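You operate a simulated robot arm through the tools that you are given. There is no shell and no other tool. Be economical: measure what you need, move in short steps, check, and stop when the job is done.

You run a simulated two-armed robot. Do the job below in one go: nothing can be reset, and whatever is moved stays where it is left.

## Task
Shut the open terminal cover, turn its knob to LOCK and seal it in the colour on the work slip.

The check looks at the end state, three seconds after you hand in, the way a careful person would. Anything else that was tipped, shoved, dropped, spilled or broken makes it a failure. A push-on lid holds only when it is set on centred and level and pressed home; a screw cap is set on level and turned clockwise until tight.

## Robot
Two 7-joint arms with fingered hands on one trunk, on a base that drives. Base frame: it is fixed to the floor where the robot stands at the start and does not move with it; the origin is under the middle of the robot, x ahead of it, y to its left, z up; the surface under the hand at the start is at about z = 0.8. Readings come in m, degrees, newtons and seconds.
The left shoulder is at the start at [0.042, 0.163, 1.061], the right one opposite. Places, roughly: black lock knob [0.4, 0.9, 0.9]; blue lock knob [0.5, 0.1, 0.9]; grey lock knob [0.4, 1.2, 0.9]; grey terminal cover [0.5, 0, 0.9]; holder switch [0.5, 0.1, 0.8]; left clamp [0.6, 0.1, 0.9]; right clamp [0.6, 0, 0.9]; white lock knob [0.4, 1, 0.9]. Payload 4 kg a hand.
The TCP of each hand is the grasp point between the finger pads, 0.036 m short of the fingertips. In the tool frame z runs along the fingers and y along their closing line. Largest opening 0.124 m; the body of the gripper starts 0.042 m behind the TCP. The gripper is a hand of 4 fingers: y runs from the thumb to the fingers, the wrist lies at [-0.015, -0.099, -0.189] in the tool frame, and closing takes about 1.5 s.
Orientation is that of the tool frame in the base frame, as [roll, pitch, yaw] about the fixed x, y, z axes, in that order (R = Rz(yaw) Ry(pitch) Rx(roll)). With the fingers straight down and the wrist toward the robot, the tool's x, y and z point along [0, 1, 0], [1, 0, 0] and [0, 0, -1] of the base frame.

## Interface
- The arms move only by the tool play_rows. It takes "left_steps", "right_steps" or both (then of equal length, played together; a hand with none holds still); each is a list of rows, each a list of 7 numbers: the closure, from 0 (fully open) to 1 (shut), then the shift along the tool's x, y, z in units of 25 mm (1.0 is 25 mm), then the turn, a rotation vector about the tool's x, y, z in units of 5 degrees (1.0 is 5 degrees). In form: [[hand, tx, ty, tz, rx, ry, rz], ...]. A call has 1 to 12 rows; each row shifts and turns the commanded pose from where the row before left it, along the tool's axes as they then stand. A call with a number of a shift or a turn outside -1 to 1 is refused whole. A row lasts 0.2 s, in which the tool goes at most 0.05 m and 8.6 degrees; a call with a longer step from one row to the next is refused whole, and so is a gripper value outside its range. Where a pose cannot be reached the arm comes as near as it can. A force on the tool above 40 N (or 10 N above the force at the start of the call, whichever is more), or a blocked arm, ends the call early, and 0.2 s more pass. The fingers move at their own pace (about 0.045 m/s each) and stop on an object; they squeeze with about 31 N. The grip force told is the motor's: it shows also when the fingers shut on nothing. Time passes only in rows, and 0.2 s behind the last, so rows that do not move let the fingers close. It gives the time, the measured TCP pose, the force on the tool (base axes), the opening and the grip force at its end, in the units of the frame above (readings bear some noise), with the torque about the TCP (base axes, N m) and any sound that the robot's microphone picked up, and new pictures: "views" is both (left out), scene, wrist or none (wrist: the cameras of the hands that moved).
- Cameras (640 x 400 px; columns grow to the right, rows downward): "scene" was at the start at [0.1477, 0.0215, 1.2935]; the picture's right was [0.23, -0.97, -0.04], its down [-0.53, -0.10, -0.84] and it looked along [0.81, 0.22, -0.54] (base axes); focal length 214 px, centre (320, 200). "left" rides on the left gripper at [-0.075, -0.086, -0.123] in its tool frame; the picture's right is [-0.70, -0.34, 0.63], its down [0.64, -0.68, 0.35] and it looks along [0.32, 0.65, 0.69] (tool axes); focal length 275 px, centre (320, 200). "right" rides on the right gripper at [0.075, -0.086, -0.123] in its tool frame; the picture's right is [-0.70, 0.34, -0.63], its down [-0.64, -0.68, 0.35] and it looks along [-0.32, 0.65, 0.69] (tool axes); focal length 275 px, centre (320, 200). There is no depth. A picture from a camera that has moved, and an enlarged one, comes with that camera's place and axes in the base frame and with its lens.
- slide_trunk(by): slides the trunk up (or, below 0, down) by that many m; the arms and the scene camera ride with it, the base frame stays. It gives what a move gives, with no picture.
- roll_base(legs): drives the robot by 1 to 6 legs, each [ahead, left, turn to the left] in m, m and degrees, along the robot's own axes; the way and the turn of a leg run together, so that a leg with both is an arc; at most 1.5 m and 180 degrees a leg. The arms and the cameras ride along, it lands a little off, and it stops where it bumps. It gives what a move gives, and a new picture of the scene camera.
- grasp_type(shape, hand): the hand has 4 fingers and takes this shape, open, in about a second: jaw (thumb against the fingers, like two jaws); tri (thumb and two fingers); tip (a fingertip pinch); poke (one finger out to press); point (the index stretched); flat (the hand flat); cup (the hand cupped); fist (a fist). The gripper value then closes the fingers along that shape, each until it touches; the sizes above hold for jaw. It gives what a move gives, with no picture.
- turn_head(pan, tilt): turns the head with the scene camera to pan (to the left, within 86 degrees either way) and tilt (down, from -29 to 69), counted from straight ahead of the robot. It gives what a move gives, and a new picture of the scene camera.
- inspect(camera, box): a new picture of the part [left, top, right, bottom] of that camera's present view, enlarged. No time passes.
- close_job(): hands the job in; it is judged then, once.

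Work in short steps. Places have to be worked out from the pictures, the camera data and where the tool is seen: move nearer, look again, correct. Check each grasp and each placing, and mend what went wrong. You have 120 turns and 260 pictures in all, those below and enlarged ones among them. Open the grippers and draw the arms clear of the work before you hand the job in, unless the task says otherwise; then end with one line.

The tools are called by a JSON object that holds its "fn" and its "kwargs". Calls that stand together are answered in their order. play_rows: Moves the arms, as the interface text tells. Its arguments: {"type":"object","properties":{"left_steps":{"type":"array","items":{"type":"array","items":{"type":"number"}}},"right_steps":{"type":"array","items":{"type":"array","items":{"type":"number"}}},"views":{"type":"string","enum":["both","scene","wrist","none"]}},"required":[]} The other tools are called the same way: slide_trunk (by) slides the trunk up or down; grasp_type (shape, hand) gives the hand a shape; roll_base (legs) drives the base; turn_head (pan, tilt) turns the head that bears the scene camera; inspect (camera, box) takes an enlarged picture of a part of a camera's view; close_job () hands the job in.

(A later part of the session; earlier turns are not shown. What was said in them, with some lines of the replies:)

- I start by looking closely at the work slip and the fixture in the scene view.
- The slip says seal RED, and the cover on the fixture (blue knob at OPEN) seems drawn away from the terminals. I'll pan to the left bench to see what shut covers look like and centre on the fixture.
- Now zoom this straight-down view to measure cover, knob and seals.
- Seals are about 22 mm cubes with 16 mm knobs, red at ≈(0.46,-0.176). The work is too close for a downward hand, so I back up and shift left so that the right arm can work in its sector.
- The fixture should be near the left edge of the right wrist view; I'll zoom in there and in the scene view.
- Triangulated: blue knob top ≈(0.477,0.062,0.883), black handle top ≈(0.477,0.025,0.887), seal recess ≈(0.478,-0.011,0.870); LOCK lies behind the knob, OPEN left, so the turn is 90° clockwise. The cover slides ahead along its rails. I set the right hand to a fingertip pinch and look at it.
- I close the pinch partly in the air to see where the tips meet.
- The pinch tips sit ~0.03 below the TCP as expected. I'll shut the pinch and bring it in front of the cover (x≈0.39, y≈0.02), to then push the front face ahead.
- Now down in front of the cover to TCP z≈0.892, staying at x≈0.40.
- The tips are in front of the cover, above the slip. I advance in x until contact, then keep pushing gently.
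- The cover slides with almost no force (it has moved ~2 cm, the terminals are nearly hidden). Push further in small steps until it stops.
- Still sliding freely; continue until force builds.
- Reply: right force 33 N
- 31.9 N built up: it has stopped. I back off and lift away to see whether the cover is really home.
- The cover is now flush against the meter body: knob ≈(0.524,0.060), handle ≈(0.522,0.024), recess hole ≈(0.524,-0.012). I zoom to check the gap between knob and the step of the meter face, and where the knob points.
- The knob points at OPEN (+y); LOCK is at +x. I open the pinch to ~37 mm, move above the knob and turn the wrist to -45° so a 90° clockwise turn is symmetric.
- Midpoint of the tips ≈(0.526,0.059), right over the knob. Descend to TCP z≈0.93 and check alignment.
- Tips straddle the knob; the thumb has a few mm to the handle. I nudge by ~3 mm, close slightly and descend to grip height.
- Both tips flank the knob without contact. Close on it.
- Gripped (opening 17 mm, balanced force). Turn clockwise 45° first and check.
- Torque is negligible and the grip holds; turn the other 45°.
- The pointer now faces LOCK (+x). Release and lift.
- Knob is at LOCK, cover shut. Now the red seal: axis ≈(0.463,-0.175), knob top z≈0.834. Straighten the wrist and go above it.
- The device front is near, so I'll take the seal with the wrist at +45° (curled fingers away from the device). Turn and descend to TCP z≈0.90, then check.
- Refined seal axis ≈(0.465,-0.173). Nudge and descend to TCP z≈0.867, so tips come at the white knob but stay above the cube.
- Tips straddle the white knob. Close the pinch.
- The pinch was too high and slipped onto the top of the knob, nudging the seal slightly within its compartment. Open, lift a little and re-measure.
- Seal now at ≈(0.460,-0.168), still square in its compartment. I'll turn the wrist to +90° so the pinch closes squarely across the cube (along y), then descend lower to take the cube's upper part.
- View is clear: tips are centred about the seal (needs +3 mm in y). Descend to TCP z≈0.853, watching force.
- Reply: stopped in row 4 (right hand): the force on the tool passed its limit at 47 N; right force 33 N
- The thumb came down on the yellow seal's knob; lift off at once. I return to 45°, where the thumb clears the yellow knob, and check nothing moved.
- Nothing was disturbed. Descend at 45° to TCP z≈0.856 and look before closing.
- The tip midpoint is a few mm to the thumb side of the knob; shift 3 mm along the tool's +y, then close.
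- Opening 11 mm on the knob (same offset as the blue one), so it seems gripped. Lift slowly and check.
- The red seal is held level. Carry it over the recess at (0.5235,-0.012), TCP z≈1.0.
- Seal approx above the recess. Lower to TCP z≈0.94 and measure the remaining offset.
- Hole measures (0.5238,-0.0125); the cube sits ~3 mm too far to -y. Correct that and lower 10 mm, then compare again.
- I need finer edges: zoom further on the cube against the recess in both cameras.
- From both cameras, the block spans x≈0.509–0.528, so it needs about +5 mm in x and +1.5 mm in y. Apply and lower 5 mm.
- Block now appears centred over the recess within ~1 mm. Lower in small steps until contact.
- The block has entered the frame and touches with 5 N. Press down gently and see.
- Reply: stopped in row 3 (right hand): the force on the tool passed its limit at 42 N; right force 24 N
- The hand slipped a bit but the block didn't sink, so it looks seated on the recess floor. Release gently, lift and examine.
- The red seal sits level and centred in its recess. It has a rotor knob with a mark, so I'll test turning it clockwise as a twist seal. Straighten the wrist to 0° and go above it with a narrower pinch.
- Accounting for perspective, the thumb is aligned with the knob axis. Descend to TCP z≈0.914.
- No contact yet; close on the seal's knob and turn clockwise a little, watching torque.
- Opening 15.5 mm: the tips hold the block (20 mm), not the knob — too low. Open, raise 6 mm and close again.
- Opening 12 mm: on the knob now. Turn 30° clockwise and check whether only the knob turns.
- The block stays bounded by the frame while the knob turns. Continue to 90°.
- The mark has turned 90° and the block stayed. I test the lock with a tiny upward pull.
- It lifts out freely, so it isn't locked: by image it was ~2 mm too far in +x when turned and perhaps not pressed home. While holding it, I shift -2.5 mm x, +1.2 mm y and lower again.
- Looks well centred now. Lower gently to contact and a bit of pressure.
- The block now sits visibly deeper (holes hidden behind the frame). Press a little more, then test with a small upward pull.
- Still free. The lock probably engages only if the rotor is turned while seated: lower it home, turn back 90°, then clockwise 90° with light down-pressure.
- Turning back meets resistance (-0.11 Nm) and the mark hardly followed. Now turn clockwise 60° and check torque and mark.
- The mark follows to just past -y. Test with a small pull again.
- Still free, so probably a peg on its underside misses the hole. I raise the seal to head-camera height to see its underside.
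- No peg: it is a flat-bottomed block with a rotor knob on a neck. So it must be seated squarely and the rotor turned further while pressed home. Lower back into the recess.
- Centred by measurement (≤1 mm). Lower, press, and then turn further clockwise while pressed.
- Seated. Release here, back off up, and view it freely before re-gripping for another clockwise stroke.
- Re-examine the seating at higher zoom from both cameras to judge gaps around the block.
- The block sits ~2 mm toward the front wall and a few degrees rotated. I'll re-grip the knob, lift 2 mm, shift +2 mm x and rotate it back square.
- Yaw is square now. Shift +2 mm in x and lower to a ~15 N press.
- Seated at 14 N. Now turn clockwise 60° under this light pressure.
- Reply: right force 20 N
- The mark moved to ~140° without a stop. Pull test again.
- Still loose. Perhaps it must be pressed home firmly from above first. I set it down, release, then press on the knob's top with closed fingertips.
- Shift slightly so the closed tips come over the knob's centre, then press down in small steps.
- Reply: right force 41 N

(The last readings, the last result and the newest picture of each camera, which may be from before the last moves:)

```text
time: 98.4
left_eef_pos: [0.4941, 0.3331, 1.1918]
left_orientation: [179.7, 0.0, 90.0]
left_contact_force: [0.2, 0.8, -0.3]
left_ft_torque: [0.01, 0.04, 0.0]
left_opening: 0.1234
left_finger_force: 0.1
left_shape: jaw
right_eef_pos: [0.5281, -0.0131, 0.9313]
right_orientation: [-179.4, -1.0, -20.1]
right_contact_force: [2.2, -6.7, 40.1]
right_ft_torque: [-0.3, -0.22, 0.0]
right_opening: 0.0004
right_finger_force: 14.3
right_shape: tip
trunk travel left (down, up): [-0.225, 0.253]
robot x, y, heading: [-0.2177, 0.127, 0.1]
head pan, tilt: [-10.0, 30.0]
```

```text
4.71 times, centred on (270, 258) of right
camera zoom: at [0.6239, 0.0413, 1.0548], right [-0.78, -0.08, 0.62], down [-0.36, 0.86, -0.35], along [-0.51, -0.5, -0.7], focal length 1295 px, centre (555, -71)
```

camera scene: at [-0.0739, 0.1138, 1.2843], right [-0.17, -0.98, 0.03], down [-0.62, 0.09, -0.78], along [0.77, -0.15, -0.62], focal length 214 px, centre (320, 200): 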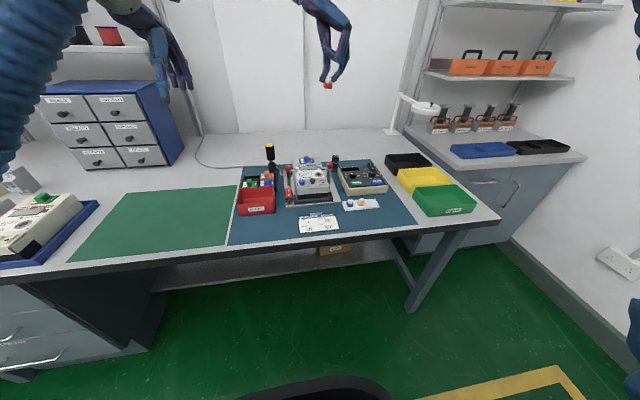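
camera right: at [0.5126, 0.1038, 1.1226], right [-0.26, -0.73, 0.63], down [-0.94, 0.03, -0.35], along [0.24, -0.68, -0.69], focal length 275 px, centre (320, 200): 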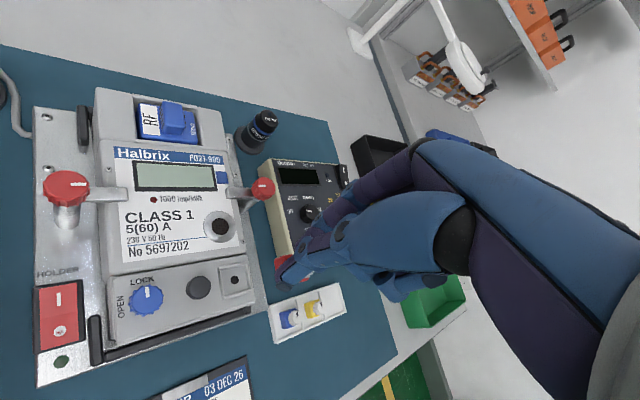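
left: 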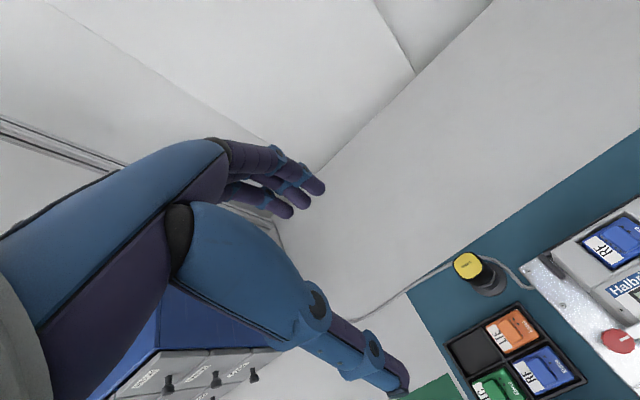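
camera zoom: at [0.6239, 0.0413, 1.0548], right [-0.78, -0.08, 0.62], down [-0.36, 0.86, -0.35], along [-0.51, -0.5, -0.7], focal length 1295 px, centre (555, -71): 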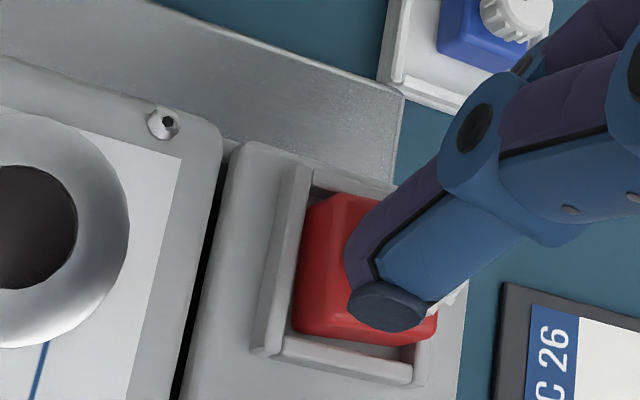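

Pressed home with 40 N straight down. Lift off, re-grip at a fresh angle and turn a further ~90° clockwise.

{"fn": "play_rows", "kwargs": {"right_steps": [[1, 0, 0, -0.5, 0, 0, 0], [0.8, -0.1, 0, -1, 0, 0, -1], [0.8, 0, 0, 0, 0, 0, -1], [0.8, 0, 0, 0, 0, 0, -1], [0.8, 0, 0, 0, 0, 0, -1], [0.8, 0, 0, 0, 0, 0, -1], [0.8, 0, 0, 0, 0, 0, -1], [0.8, 0, 0, 0, 0, 0, -1], [0.8, 0, 0, 0, 0, 0, -1], [0.8, 0, 0, 0, 0, 0, -1], [0.8, 0, 0, 0, 0, 0, -1], [0.8, 0, 0, 0, 0, 0, -1]], "views": "none"}}

{"fn": "play_rows", "kwargs": {"right_steps": [[0.8, 0, 0, 0, 0, 0, -1], [0.8, 0, 0, 0, 0, 0, -1], [0.8, 0, 0, 0, 0, 0, -1], [0.8, 0, 0, 0, 0, 0, -1], [0.8, 0, 0, 0, 0, 0, -1], [0.8, 0, 0, 0, 0, 0, -1], [0.8, 0, 0, 0, 0, 0, 0]], "views": "none"}}

{"fn": "inspect", "kwargs": {"camera": "scene", "box": [317, 168, 331, 184]}}

{"fn": "inspect", "kwargs": {"camera": "right", "box": [210, 200, 310, 300]}}

```text
time: 101.0
left_eef_pos: [0.4953, 0.3328, 1.1892]
left_orientation: [-180.0, 0.0, 90.0]
left_contact_force: [-0.5, -0.5, -0.2]
left_ft_torque: [-0.02, -0.02, -0.02]
left_opening: 0.1236
left_finger_force: 0.1
left_shape: jaw
right_eef_pos: [0.527, -0.0135, 0.9627]
right_orientation: [179.8, -0.8, 34.9]
right_contact_force: [0.0, -0.1, 0.8]
right_ft_torque: [-0.04, 0.02, 0.01]
right_opening: 0.0238
right_finger_force: 0.1
right_shape: tip
trunk travel left (down, up): [-0.225, 0.253]
robot x, y, heading: [-0.2174, 0.1303, 0.0]
head pan, tilt: [-10.0, 30.0]
```

```text
time: 102.6
left_eef_pos: [0.4962, 0.334, 1.1891]
left_orientation: [-180.0, 0.0, 90.0]
left_contact_force: [-1.2, 0.8, -0.3]
left_ft_torque: [-0.01, -0.02, 0.05]
left_opening: 0.1239
left_finger_force: 0.1
left_shape: jaw
right_eef_pos: [0.5265, -0.0123, 0.9639]
right_orientation: [179.4, -0.4, 64.8]
right_contact_force: [-0.2, -0.2, 0.1]
right_ft_torque: [0.03, 0.01, -0.01]
right_opening: 0.0235
right_finger_force: 0.1
right_shape: tip
trunk travel left (down, up): [-0.225, 0.253]
robot x, y, heading: [-0.2186, 0.1323, -0.0]
head pan, tilt: [-10.0, 30.0]
```

```text
16.00 times, centred on (324, 176) of scene
camera zoom: at [-0.0739, 0.114, 1.2842], right [-0.17, -0.98, 0.03], down [-0.62, 0.09, -0.78], along [0.77, -0.15, -0.62], focal length 3432 px, centre (256, 584)
```

zoom: 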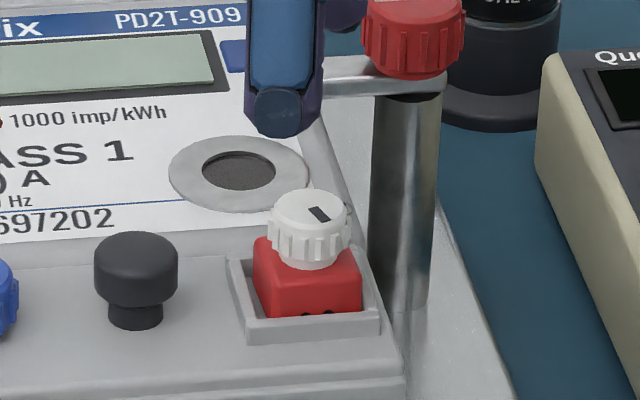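

```text
4.00 times, centred on (260, 250) of right
camera zoom: at [0.4769, 0.0928, 1.0846], right [0.0, -0.77, 0.63], down [-0.89, -0.29, -0.36], along [0.46, -0.56, -0.69], focal length 1101 px, centre (560, 0)
```

zoom: 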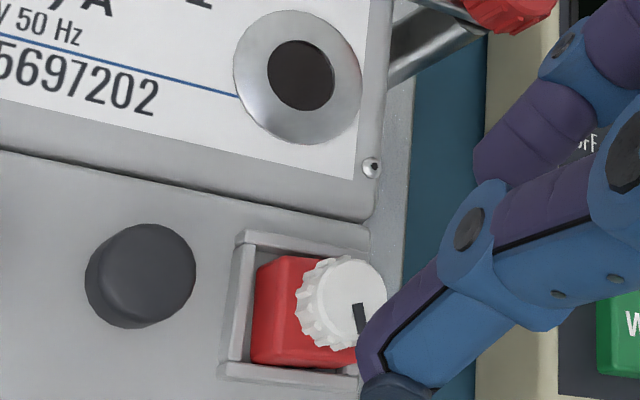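

Seal sits nicely square. Descend, grip the knob and turn 90° clockwise without pulling.

{"fn": "play_rows", "kwargs": {"right_steps": [[0.8, 0, -0.05, 0.6, 0, 0, 0], [0.8, 0, 0, 0.6, 0, 0, 0], [0.8, 0, 0, 0.48, 0, 0, 0], [1, 0, 0, 0, 0, 0, 0], [1, 0, 0, 0, 0, 0, 0], [1, 0, 0, 0, 0, 0, 0], [1, 0, 0, 0, 0, 0, 0]], "views": "none"}}

{"fn": "play_rows", "kwargs": {"right_steps": [[1, 0, 0, 0, 0, 0, 1], [1, 0, 0, 0, 0, 0, 1], [1, 0, 0, 0, 0, 0, 1], [1, 0, 0, 0, 0, 0, 1], [1, 0, 0, 0, 0, 0, 1], [1, 0, 0, 0, 0, 0, 1], [1, 0, 0, 0, 0, 0, 1], [1, 0, 0, 0, 0, 0, 1], [1, 0, 0, 0, 0, 0, 1], [1, 0, 0, 0, 0, 0, 1], [1, 0, 0, 0, 0, 0, 1], [1, 0, 0, 0, 0, 0, 1]], "views": "none"}}

{"fn": "inspect", "kwargs": {"camera": "scene", "box": [317, 168, 331, 184]}}

```text
time: 104.2
left_eef_pos: [0.4958, 0.3329, 1.1895]
left_orientation: [179.9, 0.0, 90.0]
left_contact_force: [0.4, 0.2, 0.3]
left_ft_torque: [-0.02, 0.03, 0.03]
left_opening: 0.124
left_finger_force: 0.0
left_shape: jaw
right_eef_pos: [0.5253, -0.0132, 0.9213]
right_orientation: [179.4, -0.4, 64.8]
right_contact_force: [-0.8, 0.6, 0.1]
right_ft_torque: [0.03, -0.03, 0.04]
right_opening: 0.0123
right_finger_force: 14.2
right_shape: tip
trunk travel left (down, up): [-0.225, 0.253]
robot x, y, heading: [-0.2215, 0.1317, -0.1]
head pan, tilt: [-10.0, 30.0]
```

```text
time: 106.8
left_eef_pos: [0.4965, 0.3341, 1.1891]
left_orientation: [179.9, -0.1, 89.9]
left_contact_force: [0.0, -0.5, 0.6]
left_ft_torque: [0.0, 0.01, 0.01]
left_opening: 0.1237
left_finger_force: 0.0
left_shape: jaw
right_eef_pos: [0.5263, -0.0121, 0.9214]
right_orientation: [-180.0, -0.8, 4.8]
right_contact_force: [2.8, 2.3, 4.4]
right_ft_torque: [0.09, -0.13, 0.09]
right_opening: 0.0121
right_finger_force: 14.1
right_shape: tip
trunk travel left (down, up): [-0.225, 0.253]
robot x, y, heading: [-0.22, 0.1323, -0.3]
head pan, tilt: [-10.0, 30.0]
```

```text
16.00 times, centred on (324, 176) of scene
camera zoom: at [-0.0739, 0.1142, 1.2843], right [-0.17, -0.98, 0.03], down [-0.62, 0.09, -0.78], along [0.77, -0.15, -0.62], focal length 3432 px, centre (256, 584)
```

zoom: 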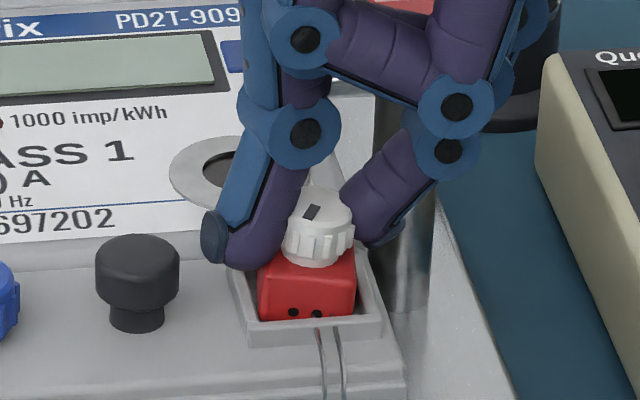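

Two wire strands have appeared from the block's holes down the front of the cover — the seal has engaged. Release gently, lift and inspect.

{"fn": "play_rows", "kwargs": {"right_steps": [[0.8, 0, 0, 0, 0, 0, 0], [0.8, 0, 0, 0, 0, 0, 0], [0.8, 0, 0, 0, 0, 0, 0], [0.8, 0, 0, -0.5, 0, 0, 0], [0.8, 0, 0, -1, 0, 0, 0], [0.8, 0, 0, -1, 0, 0, 0]], "views": "none"}}

{"fn": "inspect", "kwargs": {"camera": "scene", "box": [310, 165, 340, 195]}}

{"fn": "inspect", "kwargs": {"camera": "right", "box": [200, 210, 300, 310]}}

```text
time: 108.2
left_eef_pos: [0.496, 0.3352, 1.1897]
left_orientation: [-180.0, -0.1, 90.1]
left_contact_force: [0.5, -0.3, 0.7]
left_ft_torque: [-0.02, -0.04, 0.01]
left_opening: 0.1237
left_finger_force: 0.0
left_shape: jaw
right_eef_pos: [0.5241, -0.0123, 0.9838]
right_orientation: [-179.9, -0.8, 4.8]
right_contact_force: [-0.6, 0.0, 0.1]
right_ft_torque: [0.04, -0.01, -0.02]
right_opening: 0.0241
right_finger_force: 0.0
right_shape: tip
trunk travel left (down, up): [-0.225, 0.253]
robot x, y, heading: [-0.2213, 0.1353, -0.1]
head pan, tilt: [-10.0, 30.0]
```

```text
13.33 times, centred on (325, 180) of scene
camera zoom: at [-0.0745, 0.114, 1.2844], right [-0.17, -0.98, 0.03], down [-0.62, 0.09, -0.78], along [0.77, -0.15, -0.62], focal length 2860 px, centre (253, 467)
```

zoom: 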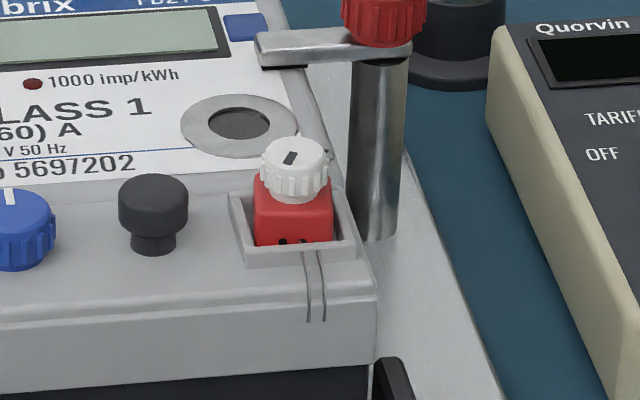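

```text
4.00 times, centred on (250, 260) of right
camera zoom: at [0.5883, 0.0796, 1.1076], right [-0.67, -0.4, 0.62], down [-0.7, 0.63, -0.35], along [-0.25, -0.67, -0.7], focal length 1101 px, centre (600, -40)
```

zoom: 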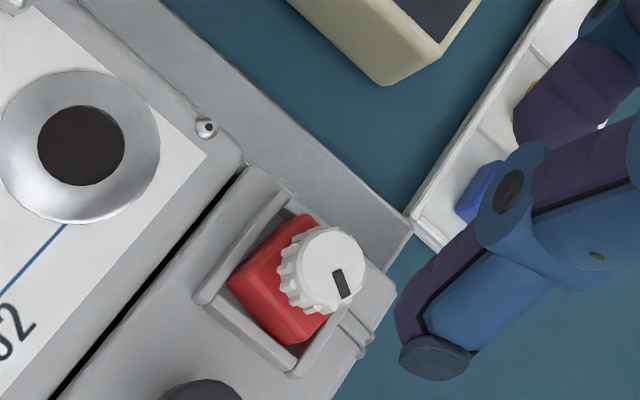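

Seal is wired, cover shut and knob at LOCK. Retreat: lift, open the hand and move the arm away to the right.

{"fn": "play_rows", "kwargs": {"right_steps": [[0.5, 0, 0, -1, 0, 0, -1], [0.3, 0, 0, -1, 0, 0, -1], [0, 0, 0, -1, 0, 0, -1], [0, 0, 0, -1, 0, 0, -1], [0, 0, 0, -1, 0, 0, -1], [0, 0, 0, -1, 0, 0, -1], [0, 0, 0, -1, 0, 0, -1], [0, 0, 0, 0, 0, 0, -1], [0, 0, 0, 0, 0, 0, -1], [0, 0, 0, 0, 0, 0, -1]], "views": "none"}}

{"fn": "play_rows", "kwargs": {"right_steps": [[0, 0, 0, 0, 0, 0, -1], [0, 0, 0, 0, 0, 0, -1], [0, 0, 0, 0, 0, 0, -1], [0, 0, 0, 0, 0, 0, -1], [0, 0, 0, 0, 0, 0, -1], [0, -1, -0.5, 0, 0, 0, -1], [0, -1, -0.5, 0, 0, 0, -1], [0, -1, -0.5, 0, 0, 0, 0], [0, -1, -0.5, 0, 0, 0, 0], [0, -1, -0.5, 0, 0, 0, 0], [0, -1, -0.5, 0, 0, 0, 0], [0, -1, 0, 0, 0, 0, 0]], "views": "both"}}

{"fn": "inspect", "kwargs": {"camera": "scene", "box": [280, 150, 390, 220]}}

{"fn": "inspect", "kwargs": {"camera": "scene", "box": [290, 165, 335, 195]}}

```text
time: 110.4
left_eef_pos: [0.4967, 0.3329, 1.189]
left_orientation: [-180.0, 0.0, 90.0]
left_contact_force: [-0.2, -0.5, 0.6]
left_ft_torque: [0.03, -0.02, 0.03]
left_opening: 0.1239
left_finger_force: 0.0
left_shape: jaw
right_eef_pos: [0.5228, -0.0143, 1.158]
right_orientation: [179.5, -0.6, 54.9]
right_contact_force: [0.0, -0.8, 0.1]
right_ft_torque: [-0.01, -0.02, 0.03]
right_opening: 0.1238
right_finger_force: 0.0
right_shape: tip
trunk travel left (down, up): [-0.225, 0.253]
robot x, y, heading: [-0.2177, 0.1311, -0.1]
head pan, tilt: [-10.0, 30.0]
```

```text
time: 113.0
left_eef_pos: [0.4963, 0.3342, 1.1899]
left_orientation: [180.0, 0.0, 90.0]
left_contact_force: [-0.6, 0.5, -1.1]
left_ft_torque: [0.03, 0.02, -0.02]
left_opening: 0.1238
left_finger_force: 0.0
left_shape: jaw
right_eef_pos: [0.4418, -0.1837, 1.1566]
right_orientation: [179.3, -0.1, 89.8]
right_contact_force: [0.8, 0.2, 0.0]
right_ft_torque: [0.02, -0.05, 0.0]
right_opening: 0.1236
right_finger_force: 0.0
right_shape: tip
trunk travel left (down, up): [-0.225, 0.253]
robot x, y, heading: [-0.2181, 0.1318, -0.1]
head pan, tilt: [-10.0, 30.0]
camera scene: at [-0.0739, 0.1132, 1.2842], right [-0.17, -0.98, 0.03], down [-0.62, 0.09, -0.78], along [0.77, -0.15, -0.62], focal length 214 px, centre (320, 200)
camera right: at [0.3519, -0.1081, 1.278], right [0.33, -0.7, 0.64], down [-0.68, -0.64, -0.36], along [0.66, -0.32, -0.68], focal length 275 px, centre (320, 200)
```

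scene: 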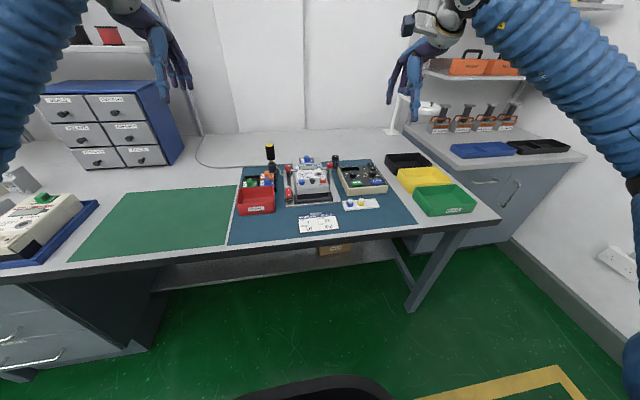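
right: 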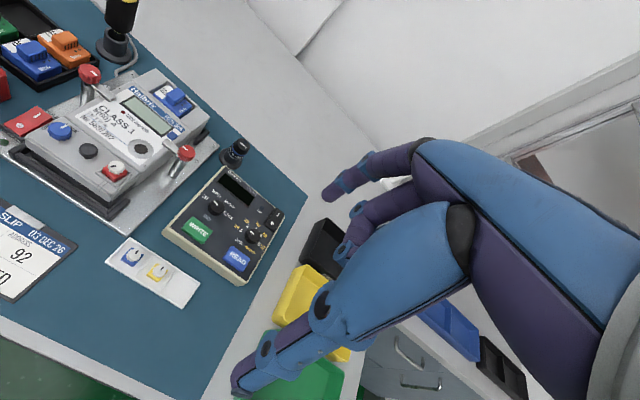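

```text
5.71 times, centred on (335, 185) of scene
camera zoom: at [-0.0739, 0.1132, 1.2842], right [-0.17, -0.98, 0.03], down [-0.62, 0.09, -0.78], along [0.77, -0.15, -0.62], focal length 1226 px, centre (234, 286)
```

zoom: 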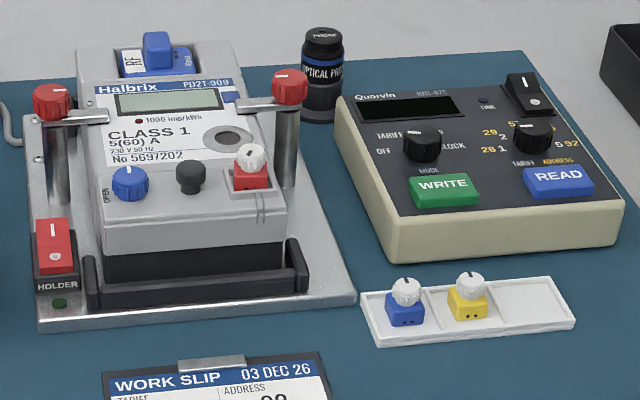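

```text
13.33 times, centred on (312, 180) of scene
camera zoom: at [-0.0739, 0.1132, 1.2842], right [-0.17, -0.98, 0.03], down [-0.62, 0.09, -0.78], along [0.77, -0.15, -0.62], focal length 2860 px, centre (420, 467)
```

zoom: 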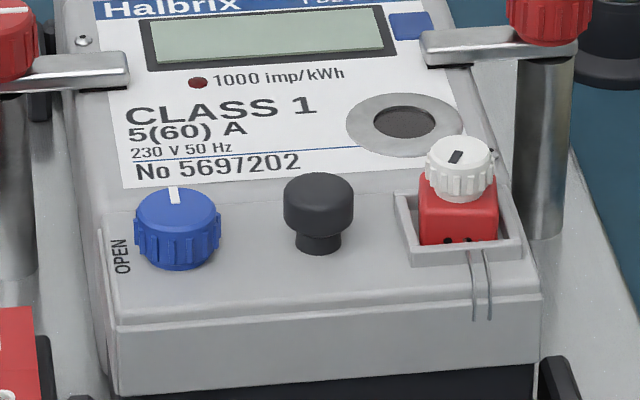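

One last check of the cover seam and knob from the wrist camera.

{"fn": "inspect", "kwargs": {"camera": "right", "box": [40, 100, 160, 200]}}

```text
4.00 times, centred on (100, 150) of right
camera zoom: at [0.3519, -0.1081, 1.278], right [0.33, -0.7, 0.64], down [-0.68, -0.64, -0.36], along [0.66, -0.32, -0.68], focal length 1101 px, centre (1200, 400)
```

zoom: 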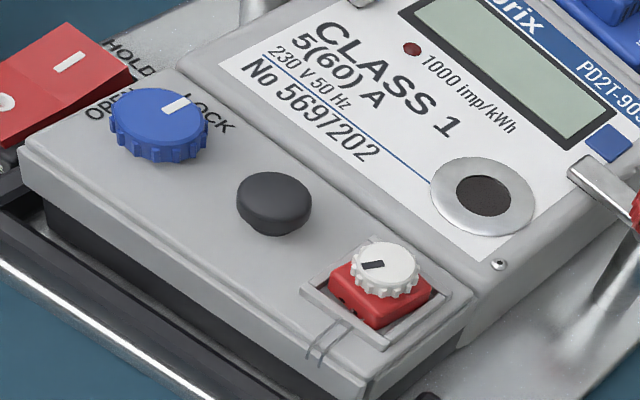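

The cover is flush with the meter body, the knob points to LOCK, the red seal is seated with its wire drawn, and both arms are clear. Handing in.

{"fn": "close_job", "kwargs": {}}

```text
The job is handed in.
```

The terminal cover is shut, its knob is on LOCK, and the red seal named on the work slip is seated with its wire drawn. I did not pull-test the seal after the wire appeared.
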